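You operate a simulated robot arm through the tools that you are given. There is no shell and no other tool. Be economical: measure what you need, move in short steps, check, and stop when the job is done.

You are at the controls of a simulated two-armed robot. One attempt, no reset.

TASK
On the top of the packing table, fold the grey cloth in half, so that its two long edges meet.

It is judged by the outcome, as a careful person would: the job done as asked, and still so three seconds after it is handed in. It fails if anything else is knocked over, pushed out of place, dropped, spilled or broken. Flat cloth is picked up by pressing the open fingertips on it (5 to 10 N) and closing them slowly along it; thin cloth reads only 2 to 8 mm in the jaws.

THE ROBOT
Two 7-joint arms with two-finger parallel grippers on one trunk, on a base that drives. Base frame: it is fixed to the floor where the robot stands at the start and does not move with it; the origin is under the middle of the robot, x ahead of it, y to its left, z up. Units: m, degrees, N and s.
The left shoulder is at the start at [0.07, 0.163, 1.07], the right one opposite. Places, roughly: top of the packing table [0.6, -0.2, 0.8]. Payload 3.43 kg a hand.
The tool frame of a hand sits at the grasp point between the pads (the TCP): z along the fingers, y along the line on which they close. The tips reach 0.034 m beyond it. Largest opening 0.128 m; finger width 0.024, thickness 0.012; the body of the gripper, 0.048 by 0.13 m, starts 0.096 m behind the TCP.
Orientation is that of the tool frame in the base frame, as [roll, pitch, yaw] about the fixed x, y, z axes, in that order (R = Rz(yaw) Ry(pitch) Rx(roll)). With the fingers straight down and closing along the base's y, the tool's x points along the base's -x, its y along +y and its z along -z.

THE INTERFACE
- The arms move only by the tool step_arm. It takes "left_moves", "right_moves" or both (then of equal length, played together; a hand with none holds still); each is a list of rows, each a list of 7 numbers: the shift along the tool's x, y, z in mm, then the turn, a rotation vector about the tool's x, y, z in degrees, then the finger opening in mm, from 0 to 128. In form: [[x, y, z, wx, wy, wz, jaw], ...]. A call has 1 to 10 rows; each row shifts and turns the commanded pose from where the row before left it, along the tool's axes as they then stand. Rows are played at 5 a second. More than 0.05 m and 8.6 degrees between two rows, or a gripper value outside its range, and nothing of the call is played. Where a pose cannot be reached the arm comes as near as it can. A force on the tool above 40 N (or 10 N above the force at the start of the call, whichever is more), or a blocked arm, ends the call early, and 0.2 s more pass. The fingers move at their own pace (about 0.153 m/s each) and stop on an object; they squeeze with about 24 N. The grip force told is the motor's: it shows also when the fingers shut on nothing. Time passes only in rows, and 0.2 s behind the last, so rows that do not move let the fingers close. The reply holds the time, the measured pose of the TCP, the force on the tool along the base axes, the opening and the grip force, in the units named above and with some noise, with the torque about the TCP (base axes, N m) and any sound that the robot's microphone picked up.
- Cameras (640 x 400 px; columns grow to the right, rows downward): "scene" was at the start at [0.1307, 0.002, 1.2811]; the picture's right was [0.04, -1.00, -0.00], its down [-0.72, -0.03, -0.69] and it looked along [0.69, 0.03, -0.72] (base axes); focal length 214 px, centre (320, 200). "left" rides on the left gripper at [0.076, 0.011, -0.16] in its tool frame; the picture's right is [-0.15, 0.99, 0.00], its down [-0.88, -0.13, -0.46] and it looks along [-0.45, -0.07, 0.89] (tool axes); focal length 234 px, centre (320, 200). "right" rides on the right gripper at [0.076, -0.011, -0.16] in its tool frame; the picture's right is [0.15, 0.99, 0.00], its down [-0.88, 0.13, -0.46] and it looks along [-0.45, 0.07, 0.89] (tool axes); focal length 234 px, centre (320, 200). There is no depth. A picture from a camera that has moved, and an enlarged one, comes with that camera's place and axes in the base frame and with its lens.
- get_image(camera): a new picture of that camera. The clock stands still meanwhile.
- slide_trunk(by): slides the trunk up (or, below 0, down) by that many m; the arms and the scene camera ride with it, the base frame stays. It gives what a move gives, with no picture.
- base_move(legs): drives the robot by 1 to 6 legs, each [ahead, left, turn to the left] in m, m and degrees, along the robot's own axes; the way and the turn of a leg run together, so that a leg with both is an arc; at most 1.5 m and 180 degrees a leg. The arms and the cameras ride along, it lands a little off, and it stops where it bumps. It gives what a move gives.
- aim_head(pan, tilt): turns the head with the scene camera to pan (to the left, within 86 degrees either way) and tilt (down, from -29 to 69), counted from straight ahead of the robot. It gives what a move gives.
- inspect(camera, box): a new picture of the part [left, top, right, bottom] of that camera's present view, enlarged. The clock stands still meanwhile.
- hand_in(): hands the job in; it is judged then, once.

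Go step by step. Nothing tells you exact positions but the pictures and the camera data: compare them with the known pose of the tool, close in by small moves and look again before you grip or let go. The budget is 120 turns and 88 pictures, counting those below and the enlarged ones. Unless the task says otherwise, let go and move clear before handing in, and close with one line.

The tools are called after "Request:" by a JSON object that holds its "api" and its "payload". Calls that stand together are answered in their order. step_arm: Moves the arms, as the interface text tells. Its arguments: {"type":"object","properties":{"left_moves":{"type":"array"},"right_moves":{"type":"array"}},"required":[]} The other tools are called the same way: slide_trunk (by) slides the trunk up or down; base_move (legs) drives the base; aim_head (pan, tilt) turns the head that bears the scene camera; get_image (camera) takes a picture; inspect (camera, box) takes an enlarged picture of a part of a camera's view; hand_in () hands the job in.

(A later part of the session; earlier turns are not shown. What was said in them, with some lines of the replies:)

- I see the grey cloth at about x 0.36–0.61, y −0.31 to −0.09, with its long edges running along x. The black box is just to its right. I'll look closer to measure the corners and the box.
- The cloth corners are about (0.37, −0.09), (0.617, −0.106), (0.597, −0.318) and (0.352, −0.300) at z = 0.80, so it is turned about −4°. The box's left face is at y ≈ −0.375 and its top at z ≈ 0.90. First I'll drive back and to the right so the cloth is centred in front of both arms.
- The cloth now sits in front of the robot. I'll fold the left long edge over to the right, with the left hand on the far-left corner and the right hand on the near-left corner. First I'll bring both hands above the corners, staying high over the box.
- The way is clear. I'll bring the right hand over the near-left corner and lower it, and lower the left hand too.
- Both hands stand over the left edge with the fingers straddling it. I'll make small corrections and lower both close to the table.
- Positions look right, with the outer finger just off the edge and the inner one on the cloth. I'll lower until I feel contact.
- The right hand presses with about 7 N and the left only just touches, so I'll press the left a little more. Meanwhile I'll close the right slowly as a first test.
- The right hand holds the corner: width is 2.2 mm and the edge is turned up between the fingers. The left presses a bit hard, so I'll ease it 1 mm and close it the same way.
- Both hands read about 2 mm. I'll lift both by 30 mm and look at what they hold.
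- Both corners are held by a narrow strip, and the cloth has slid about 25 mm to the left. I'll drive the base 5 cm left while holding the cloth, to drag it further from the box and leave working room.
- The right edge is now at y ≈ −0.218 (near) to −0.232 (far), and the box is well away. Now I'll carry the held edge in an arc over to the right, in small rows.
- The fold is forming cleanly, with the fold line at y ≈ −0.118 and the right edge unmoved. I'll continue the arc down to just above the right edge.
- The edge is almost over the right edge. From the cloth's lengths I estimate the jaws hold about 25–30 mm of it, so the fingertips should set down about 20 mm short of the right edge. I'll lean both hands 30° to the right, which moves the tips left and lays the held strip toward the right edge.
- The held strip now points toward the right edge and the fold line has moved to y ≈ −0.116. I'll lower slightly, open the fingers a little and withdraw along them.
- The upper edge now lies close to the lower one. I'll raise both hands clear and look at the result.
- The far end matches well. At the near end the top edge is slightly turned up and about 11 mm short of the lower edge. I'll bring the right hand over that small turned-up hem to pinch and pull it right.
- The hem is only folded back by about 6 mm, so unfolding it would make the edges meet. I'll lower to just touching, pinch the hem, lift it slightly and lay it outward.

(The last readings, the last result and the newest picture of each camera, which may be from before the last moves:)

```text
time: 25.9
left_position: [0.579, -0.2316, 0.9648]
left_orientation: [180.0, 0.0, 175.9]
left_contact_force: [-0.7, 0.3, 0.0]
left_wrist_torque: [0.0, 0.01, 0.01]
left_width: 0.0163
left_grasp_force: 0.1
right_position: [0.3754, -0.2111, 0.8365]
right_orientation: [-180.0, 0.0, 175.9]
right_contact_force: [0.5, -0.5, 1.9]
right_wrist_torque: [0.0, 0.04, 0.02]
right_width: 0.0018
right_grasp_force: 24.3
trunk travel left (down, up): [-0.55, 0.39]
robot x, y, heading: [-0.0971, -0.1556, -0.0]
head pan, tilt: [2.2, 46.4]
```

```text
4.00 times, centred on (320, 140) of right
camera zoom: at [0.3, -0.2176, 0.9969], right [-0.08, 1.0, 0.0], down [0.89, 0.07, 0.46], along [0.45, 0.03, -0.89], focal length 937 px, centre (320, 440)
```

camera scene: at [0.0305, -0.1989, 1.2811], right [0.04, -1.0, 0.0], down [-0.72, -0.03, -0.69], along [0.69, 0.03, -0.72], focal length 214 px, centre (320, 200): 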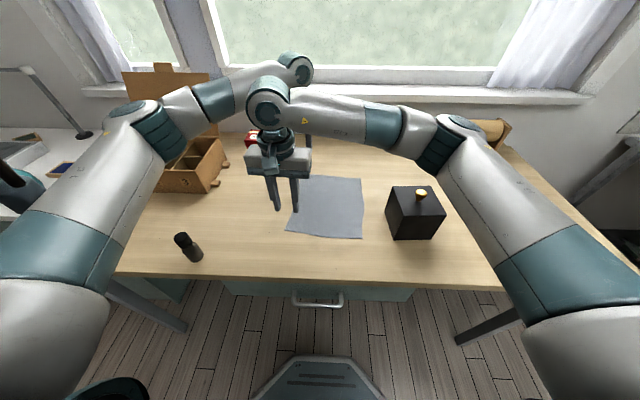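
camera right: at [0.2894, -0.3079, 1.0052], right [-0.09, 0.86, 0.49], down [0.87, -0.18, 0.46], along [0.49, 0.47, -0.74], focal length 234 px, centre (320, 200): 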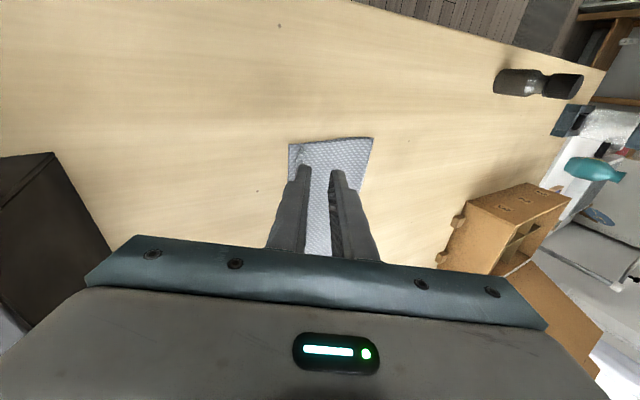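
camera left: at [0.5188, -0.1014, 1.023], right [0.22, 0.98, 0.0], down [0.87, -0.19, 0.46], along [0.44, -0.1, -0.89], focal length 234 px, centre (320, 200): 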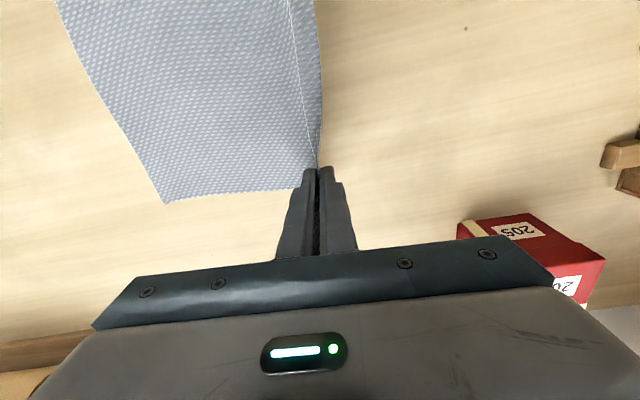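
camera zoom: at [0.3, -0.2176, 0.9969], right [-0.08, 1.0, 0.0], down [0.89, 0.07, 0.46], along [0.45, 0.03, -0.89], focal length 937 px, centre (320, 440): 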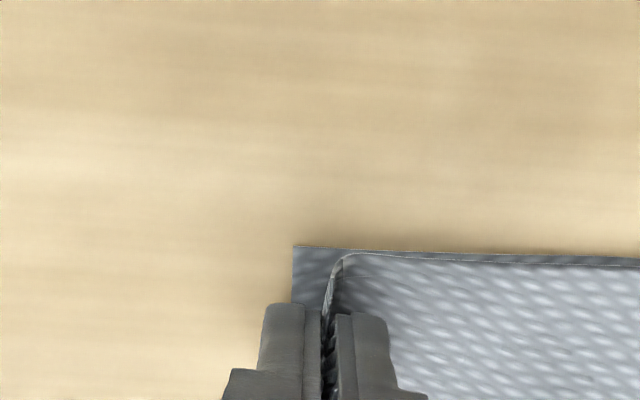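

The hem is standing in the jaws as a single layer. I'll lift 6 mm, lean the hand 30° about the tip toward the box side, pull 2 mm, then release as before.

Request:
{"api": "step_arm", "payload": {"right_moves": [[0, 0, -6, 0, 0, 0, 0], [0, -3.6, -0.5, -6, 0, 0, 0], [0, -3.6, -0.5, -6, 0, 0, 0], [0, -3.6, 0, -6, 0, 0, 0], [0, -3.6, 0, -6, 0, 0, 0], [0, -3.6, 0, -6, 0, 0, 0], [0, -1.5, 0, 0, 0, 0, 0]]}}

Request:
{"api": "inspect", "payload": {"camera": "right", "box": [240, 90, 400, 190]}}

Request:
{"api": "inspect", "payload": {"camera": "scene", "box": [290, 170, 410, 250]}}

```text
time: 27.5
left_position: [0.5793, -0.2306, 0.9651]
left_orientation: [180.0, 0.0, 175.8]
left_contact_force: [-0.2, 0.6, -0.3]
left_wrist_torque: [-0.03, 0.0, -0.04]
left_width: 0.0161
left_grasp_force: 0.0
right_position: [0.3758, -0.2312, 0.8393]
right_orientation: [149.9, -0.1, 175.9]
right_contact_force: [-0.2, 0.4, -0.2]
right_wrist_torque: [-0.03, 0.01, 0.01]
right_width: 0.0019
right_grasp_force: 24.3
trunk travel left (down, up): [-0.55, 0.39]
robot x, y, heading: [-0.0977, -0.1518, -0.2]
head pan, tilt: [2.2, 46.4]
```

```text
4.00 times, centred on (320, 140) of right
camera zoom: at [0.2937, -0.3143, 0.9723], right [-0.09, 0.86, 0.5], down [0.87, -0.18, 0.46], along [0.49, 0.47, -0.74], focal length 937 px, centre (320, 440)
```

zoom: 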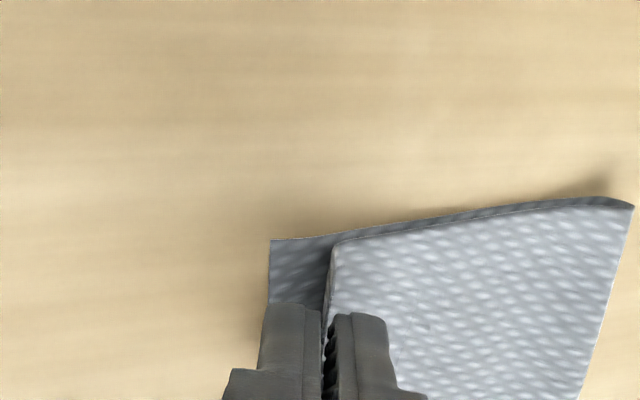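

```text
5.00 times, centred on (350, 210) of scene
camera zoom: at [0.0303, -0.1507, 1.2811], right [0.04, -1.0, 0.0], down [-0.72, -0.03, -0.69], along [0.69, 0.03, -0.72], focal length 1072 px, centre (170, 150)
```

zoom: 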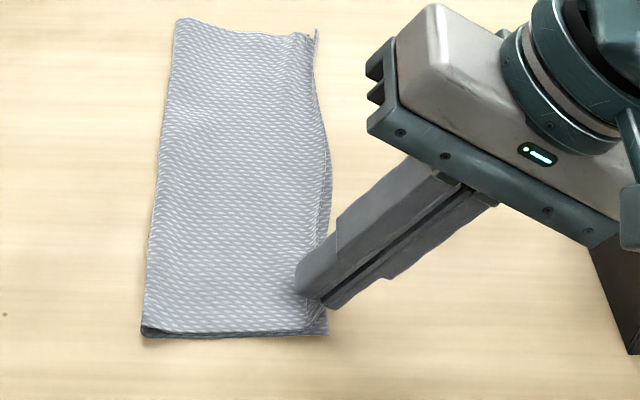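

The corner lies nicely. Now I'll open and withdraw along the fingers.

Request:
{"api": "step_arm", "payload": {"right_moves": [[0, 0.3, -0.5, 0, 0, 0, 5], [0, 0.5, -0.8, 0, 0, 0, 10], [0, 0, 0, 0, 0, 0, 10], [0, 0, -5, 0, 0, 0, 10], [0, 0, -10, 0, 0, 0, 10], [0, 0, -10, 0, 0, 0, 10], [0, 10, -17.3, 0, 0, 0, 16], [0, 10, -17.3, 0, 0, 0, 16], [0, 10, -17.3, 0, 0, 0, 16], [0, 10, -17.3, 0, 0, 0, 16]]}}

Request:
{"api": "inspect", "payload": {"camera": "scene", "box": [290, 170, 410, 250]}}

Request:
{"api": "inspect", "payload": {"camera": "right", "box": [240, 80, 400, 200]}}

Request:
{"api": "inspect", "payload": {"camera": "left", "box": [220, 60, 400, 180]}}

```text
time: 29.7
left_position: [0.5795, -0.2328, 0.9658]
left_orientation: [179.9, 0.0, 175.9]
left_contact_force: [0.0, 0.3, -0.3]
left_wrist_torque: [-0.01, 0.02, -0.03]
left_width: 0.016
left_grasp_force: 0.2
right_position: [0.3737, -0.244, 0.941]
right_orientation: [149.9, -0.1, 175.9]
right_contact_force: [-0.5, -0.4, 0.3]
right_wrist_torque: [-0.03, 0.01, 0.02]
right_width: 0.016
right_grasp_force: 0.0
trunk travel left (down, up): [-0.55, 0.39]
robot x, y, heading: [-0.1002, -0.1506, 0.1]
head pan, tilt: [2.2, 46.4]
```

```text
5.00 times, centred on (350, 210) of scene
camera zoom: at [0.03, -0.1509, 1.2811], right [0.04, -1.0, 0.0], down [-0.72, -0.03, -0.69], along [0.69, 0.03, -0.72], focal length 1072 px, centre (170, 150)
```

zoom: 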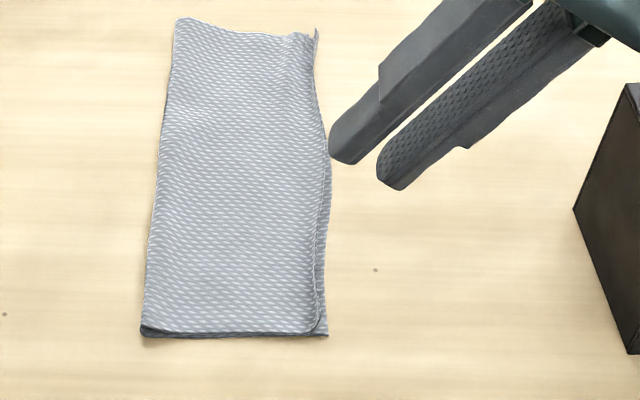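

```text
3.33 times, centred on (320, 140) of right
camera zoom: at [0.2923, -0.3271, 1.0751], right [-0.08, 0.86, 0.49], down [0.87, -0.18, 0.46], along [0.49, 0.47, -0.74], focal length 781 px, centre (320, 400)
```

zoom: 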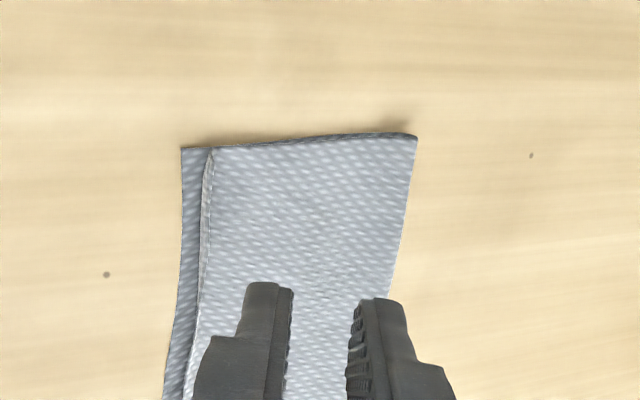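

```text
3.33 times, centred on (310, 120) of left
camera zoom: at [0.5039, -0.2143, 1.1241], right [0.22, 0.98, 0.0], down [0.87, -0.19, 0.46], along [0.44, -0.1, -0.89], focal length 781 px, centre (353, 467)
```

zoom: 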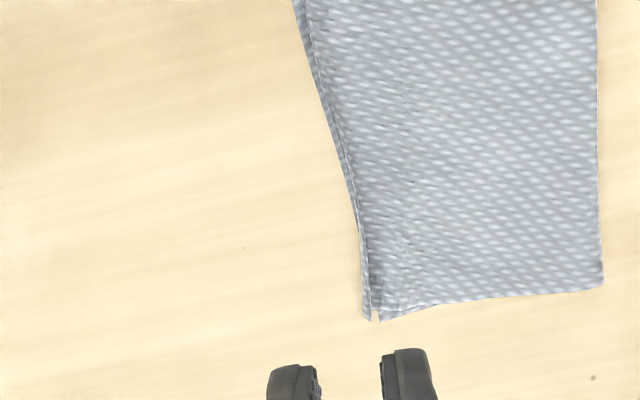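

The near end still shows a gap of roughly 6–9 mm with a small upturned lip, while the far end is good. I'll repeat the pinch at the near end and pull a few millimetres further this time.

Request:
{"api": "step_arm", "payload": {"right_moves": [[0, 0, 0, 7.5, 0, 0, 20], [0, 0, 0, 7.5, 0, 0, 20], [0, 10, 0, 7.5, 0, 0, 20], [0, 10, 0, 7.5, 0, 0, 20], [0, 12, 30, 0, 0, 0, 20], [0, 0, 30, 0, 0, 0, 20], [0, 0, 25, 0, 0, 0, 20], [0, 0, 0, 0, 0, 0, 20]]}}

Request:
{"api": "inspect", "payload": {"camera": "right", "box": [240, 90, 400, 190]}}

```text
time: 31.5
left_position: [0.5798, -0.2322, 0.9644]
left_orientation: [-179.9, -0.1, 175.9]
left_contact_force: [0.8, -0.6, 0.0]
left_wrist_torque: [-0.01, -0.01, -0.02]
left_width: 0.0162
left_grasp_force: 0.0
right_position: [0.3764, -0.2098, 0.8616]
right_orientation: [-180.0, 0.0, 176.0]
right_contact_force: [-0.1, -0.1, 0.0]
right_wrist_torque: [0.06, 0.01, 0.0]
right_width: 0.0201
right_grasp_force: 0.2
trunk travel left (down, up): [-0.55, 0.39]
robot x, y, heading: [-0.1015, -0.1527, -0.2]
head pan, tilt: [2.2, 46.4]
```

```text
4.00 times, centred on (320, 140) of right
camera zoom: at [0.3002, -0.2145, 1.0208], right [-0.08, 1.0, 0.0], down [0.89, 0.07, 0.46], along [0.45, 0.03, -0.89], focal length 937 px, centre (320, 440)
```

zoom: 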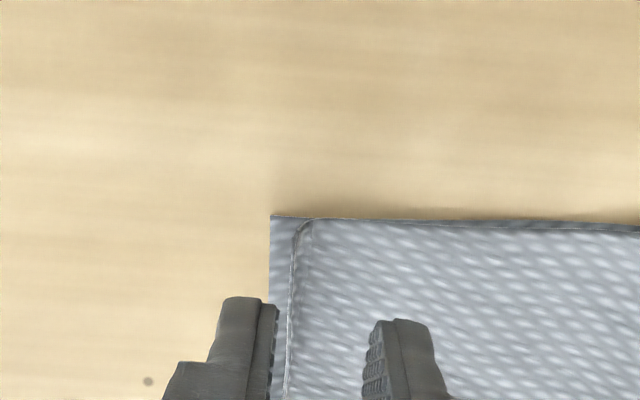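

Only about a 5 mm gap remains at the near end. One more light pinch and pull there should finish it.

Request:
{"api": "step_arm", "payload": {"right_moves": [[0, -3, 10, 0, 0, 0, 20], [0, 0, 10, 0, 0, 0, 20], [0, 0, 5.5, 0, 0, 0, 20], [0, 0, 0, 0, 0, 0, 16], [0, 0, 0, 0, 0, 0, 12], [0, 0, 0, 0, 0, 0, 8], [0, 0, 0, 0, 0, 0, 4], [0, 0, 0, 0, 0, 0, 0], [0, 0, 0, 0, 0, 0, 0]]}}

Request:
{"api": "inspect", "payload": {"camera": "right", "box": [240, 90, 400, 190]}}

```text
time: 33.5
left_position: [0.5787, -0.2329, 0.9643]
left_orientation: [-180.0, 0.0, 175.9]
left_contact_force: [-0.2, -0.2, 0.4]
left_wrist_torque: [0.03, 0.0, -0.01]
left_width: 0.0159
left_grasp_force: 0.0
right_position: [0.3774, -0.216, 0.8352]
right_orientation: [179.9, 0.0, 175.9]
right_contact_force: [1.0, -0.9, 3.1]
right_wrist_torque: [-0.03, 0.04, 0.03]
right_width: 0.0017
right_grasp_force: 23.8
trunk travel left (down, up): [-0.55, 0.39]
robot x, y, heading: [-0.1003, -0.1496, -0.1]
head pan, tilt: [2.2, 46.4]
```

```text
4.00 times, centred on (320, 140) of right
camera zoom: at [0.3001, -0.2197, 0.996], right [-0.08, 1.0, 0.0], down [0.89, 0.07, 0.46], along [0.45, 0.03, -0.89], focal length 937 px, centre (320, 440)
```

zoom: 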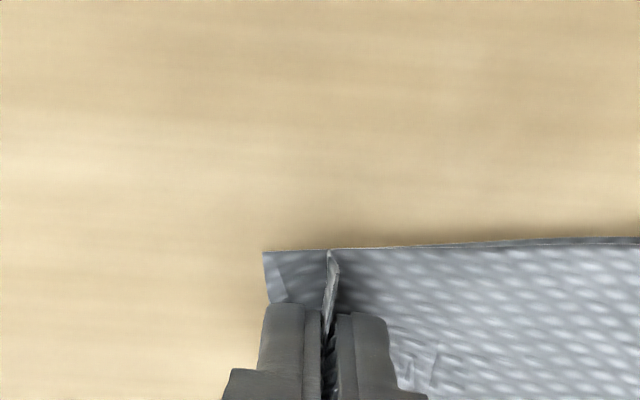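

The lip is held. I'll lift 6 mm, lean 30°, and pull about 7 mm to the right.

Request:
{"api": "step_arm", "payload": {"right_moves": [[0, 0, -6, 0, 0, 0, 0], [0, -3.6, -0.5, -6, 0, 0, 0], [0, -3.6, -0.5, -6, 0, 0, 0], [0, -3.6, 0, -6, 0, 0, 0], [0, -3.6, 0, -6, 0, 0, 0], [0, -3.6, 0, -6, 0, 0, 0], [0, -3, -1.7, 0, 0, 0, 0], [0, -3, -1.7, 0, 0, 0, 0]]}}

Request:
{"api": "inspect", "payload": {"camera": "right", "box": [240, 90, 400, 190]}}

Request:
{"api": "inspect", "payload": {"camera": "scene", "box": [290, 170, 410, 250]}}

```text
time: 35.3
left_position: [0.5797, -0.2319, 0.9648]
left_orientation: [-179.9, 0.0, 175.9]
left_contact_force: [-0.2, -0.5, 0.2]
left_wrist_torque: [0.03, 0.03, 0.0]
left_width: 0.0159
left_grasp_force: 0.1
right_position: [0.3731, -0.2394, 0.8404]
right_orientation: [150.0, 0.0, 176.0]
right_contact_force: [-0.9, -0.1, 0.1]
right_wrist_torque: [-0.02, -0.01, -0.02]
right_width: 0.0018
right_grasp_force: 23.6
trunk travel left (down, up): [-0.55, 0.39]
robot x, y, heading: [-0.0937, -0.1563, -0.1]
head pan, tilt: [2.2, 46.4]
```

```text
4.00 times, centred on (320, 140) of right
camera zoom: at [0.2922, -0.3228, 0.972], right [-0.08, 0.86, 0.5], down [0.87, -0.18, 0.46], along [0.49, 0.47, -0.74], focal length 937 px, centre (320, 440)
```

zoom: 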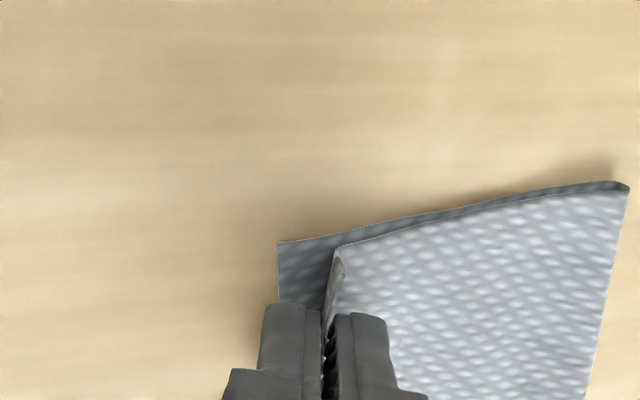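

```text
5.00 times, centred on (350, 210) of scene
camera zoom: at [0.03, -0.1517, 1.2812], right [0.04, -1.0, 0.0], down [-0.72, -0.03, -0.69], along [0.69, 0.03, -0.72], focal length 1072 px, centre (170, 150)
```

zoom: 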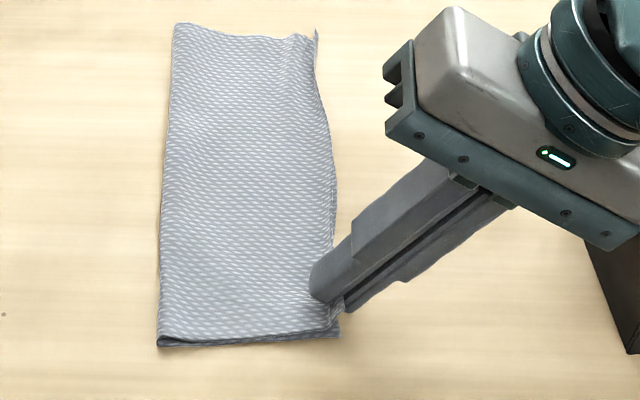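

The near end now looks aligned, though the whole near end slid a little with it. I'll release and withdraw.

Request:
{"api": "step_arm", "payload": {"right_moves": [[0, -0.6, 1, 0, 0, 0, 0], [0, 0.3, -0.5, 0, 0, 0, 5], [0, 0.5, -0.8, 0, 0, 0, 10], [0, 0, 0, 0, 0, 0, 10], [0, 0, -5, 0, 0, 0, 10], [0, 0, -10, 0, 0, 0, 10], [0, 0, -10, 0, 0, 0, 10], [0, 10, -17.3, 0, 0, 0, 16], [0, 10, -17.3, 0, 0, 0, 16], [0, 10, -17.3, 0, 0, 0, 16]]}}

Request:
{"api": "step_arm", "payload": {"right_moves": [[0, 0, 0, 7.5, 0, 0, 16], [0, 0, -10, 7.5, 0, 0, 16], [0, 0, -10, 7.5, 0, 0, 16], [0, 0, -10, 7.5, 0, 0, 16]]}}

Request:
{"api": "inspect", "payload": {"camera": "scene", "box": [290, 170, 410, 250]}}

Request:
{"api": "inspect", "payload": {"camera": "right", "box": [240, 80, 400, 200]}}

Request:
{"api": "inspect", "payload": {"camera": "left", "box": [220, 0, 400, 180]}}

```text
time: 37.5
left_position: [0.5786, -0.2314, 0.9648]
left_orientation: [180.0, -0.1, 175.9]
left_contact_force: [-0.4, -0.4, -0.7]
left_wrist_torque: [-0.02, 0.0, -0.05]
left_width: 0.016
left_grasp_force: 0.1
right_position: [0.3722, -0.2512, 0.9212]
right_orientation: [150.0, 0.1, 175.8]
right_contact_force: [-0.6, -1.3, 0.4]
right_wrist_torque: [-0.04, -0.04, 0.0]
right_width: 0.016
right_grasp_force: 0.1
trunk travel left (down, up): [-0.55, 0.39]
robot x, y, heading: [-0.0999, -0.1525, 0.1]
head pan, tilt: [2.2, 46.4]
```

```text
time: 38.5
left_position: [0.5793, -0.2305, 0.9644]
left_orientation: [-179.8, 0.0, 175.9]
left_contact_force: [0.0, -0.7, -0.3]
left_wrist_torque: [-0.03, 0.03, 0.01]
left_width: 0.0159
left_grasp_force: 0.1
right_position: [0.3726, -0.2574, 0.9501]
right_orientation: [-179.9, 0.0, 175.8]
right_contact_force: [-0.6, -0.5, 0.8]
right_wrist_torque: [-0.06, 0.01, -0.01]
right_width: 0.0161
right_grasp_force: 0.2
trunk travel left (down, up): [-0.55, 0.39]
robot x, y, heading: [-0.1018, -0.1524, -0.1]
head pan, tilt: [2.2, 46.4]
```

```text
5.00 times, centred on (350, 210) of scene
camera zoom: at [0.0301, -0.15, 1.2811], right [0.04, -1.0, 0.0], down [-0.72, -0.03, -0.69], along [0.69, 0.02, -0.72], focal length 1072 px, centre (170, 150)
```

zoom: 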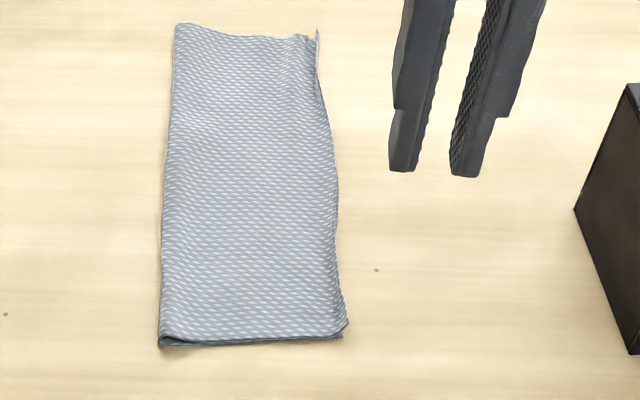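

```text
3.33 times, centred on (320, 140) of right
camera zoom: at [0.2968, -0.2629, 1.1098], right [-0.08, 1.0, 0.0], down [0.89, 0.07, 0.46], along [0.45, 0.03, -0.89], focal length 781 px, centre (320, 400)
```

zoom: 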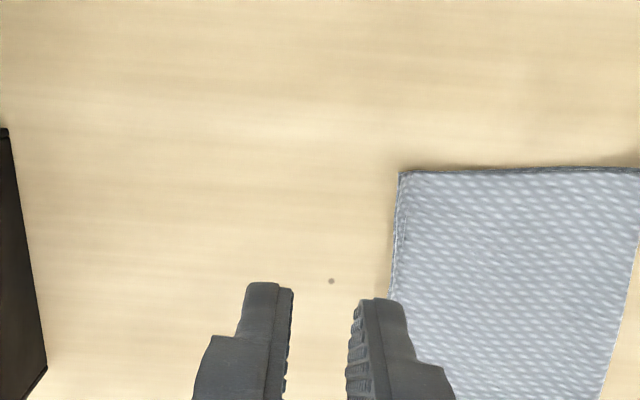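

```text
2.22 times, centred on (310, 90) of left
camera zoom: at [0.504, -0.2135, 1.1241], right [0.22, 0.98, 0.0], down [0.87, -0.19, 0.46], along [0.44, -0.1, -0.89], focal length 520 px, centre (342, 444)
```

zoom: 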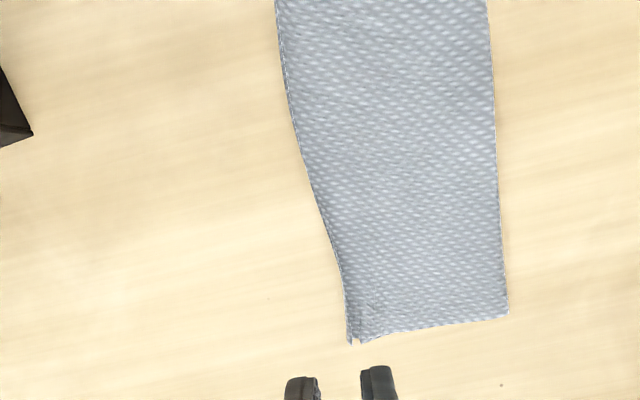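

Edges now meet along nearly the whole length. I'll look closely at the far corner, where a small tip sticks up.

Request:
{"api": "inspect", "payload": {"camera": "left", "box": [290, 110, 350, 160]}}

Request:
{"api": "inspect", "payload": {"camera": "scene", "box": [320, 165, 370, 200]}}

```text
8.00 times, centred on (320, 135) of left
camera zoom: at [0.504, -0.2135, 1.1241], right [0.22, 0.98, 0.0], down [0.87, -0.19, 0.46], along [0.44, -0.1, -0.89], focal length 1873 px, centre (320, 720)
```

zoom: 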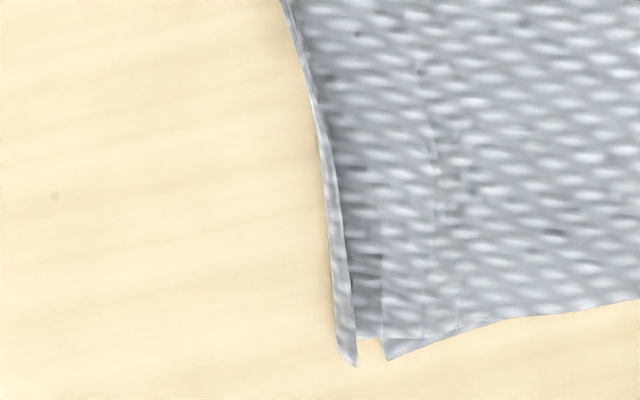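

```text
11.43 times, centred on (345, 182) of scene
camera zoom: at [0.0301, -0.15, 1.2811], right [0.04, -1.0, 0.0], down [-0.72, -0.03, -0.69], along [0.69, 0.02, -0.72], focal length 2451 px, centre (34, 400)
```

zoom: 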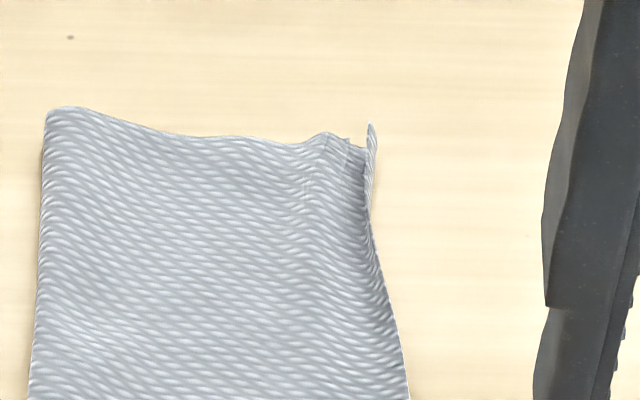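

The long edges meet along their length. Only a lip about 4 mm high stands at the far corner, and the cloth lies neatly folded, so I'll raise both hands well clear and check once more.

Request:
{"api": "step_arm", "payload": {"left_moves": [[0, 0, -25, 0, 0, 0, 16], [0, 0, -25, 0, 0, 0, 16], [0, 30, 0, 0, 0, 0, 16], [0, 40, 0, 0, 0, 0, 16], [0, 40, 0, 0, 0, 0, 16], [0, 40, 0, 0, 0, 0, 16]], "right_moves": [[0, 0, -25, 0, 0, 0, 16], [0, 0, -25, 0, 0, 0, 16], [0, 0, -20, 0, 0, 0, 16], [0, -40, 0, 0, 0, 0, 16], [0, -40, 0, 0, 0, 0, 16], [0, -40, 0, 0, 0, 0, 16]]}}

Request:
{"api": "get_image", "payload": {"camera": "scene"}}

Request:
{"api": "inspect", "payload": {"camera": "scene", "box": [290, 160, 410, 250]}}

```text
time: 39.9
left_position: [0.588, -0.0836, 1.0145]
left_orientation: [-180.0, 0.1, 175.8]
left_contact_force: [-0.2, 0.2, 0.2]
left_wrist_torque: [0.02, -0.02, -0.01]
left_width: 0.016
left_grasp_force: 0.1
right_position: [0.3619, -0.3774, 1.0203]
right_orientation: [-179.9, -0.1, 175.9]
right_contact_force: [-0.4, 0.1, 1.0]
right_wrist_torque: [0.01, -0.02, 0.03]
right_width: 0.0159
right_grasp_force: 0.0
trunk travel left (down, up): [-0.55, 0.39]
robot x, y, heading: [-0.1008, -0.151, -0.4]
head pan, tilt: [2.2, 46.4]
```

```text
38 pictures are left
camera scene: at [0.0292, -0.151, 1.2813], right [0.04, -1.0, 0.0], down [-0.72, -0.03, -0.69], along [0.69, 0.03, -0.72], focal length 214 px, centre (320, 200)
```

scene: 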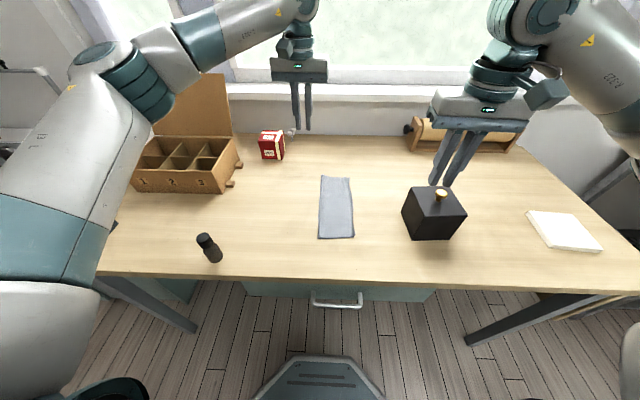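

```text
4.44 times, centred on (350, 205) of scene
camera zoom: at [0.0292, -0.151, 1.2813], right [0.04, -1.0, 0.0], down [-0.72, -0.03, -0.69], along [0.69, 0.03, -0.72], focal length 953 px, centre (187, 178)
```

zoom: 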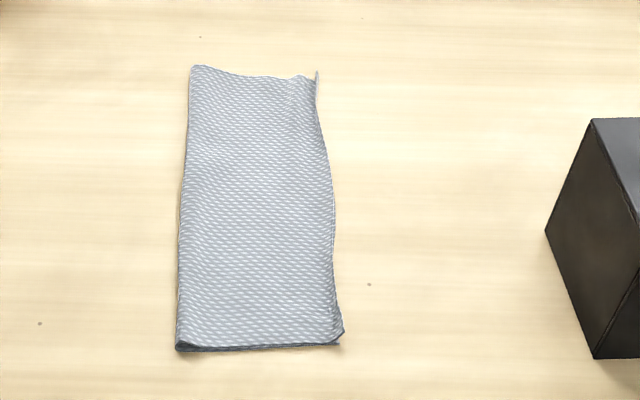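

The cloth is folded in half with its long edges together, nothing else has moved, and both hands are clear. I'm handing it in.

Request:
{"api": "hand_in", "payload": {}}

```text
The job is handed in.
```

The grey cloth is folded in half on the packing table with its two long edges together, apart from a small upturned lip of about 4 mm at the far corner; I saw nothing else disturbed.
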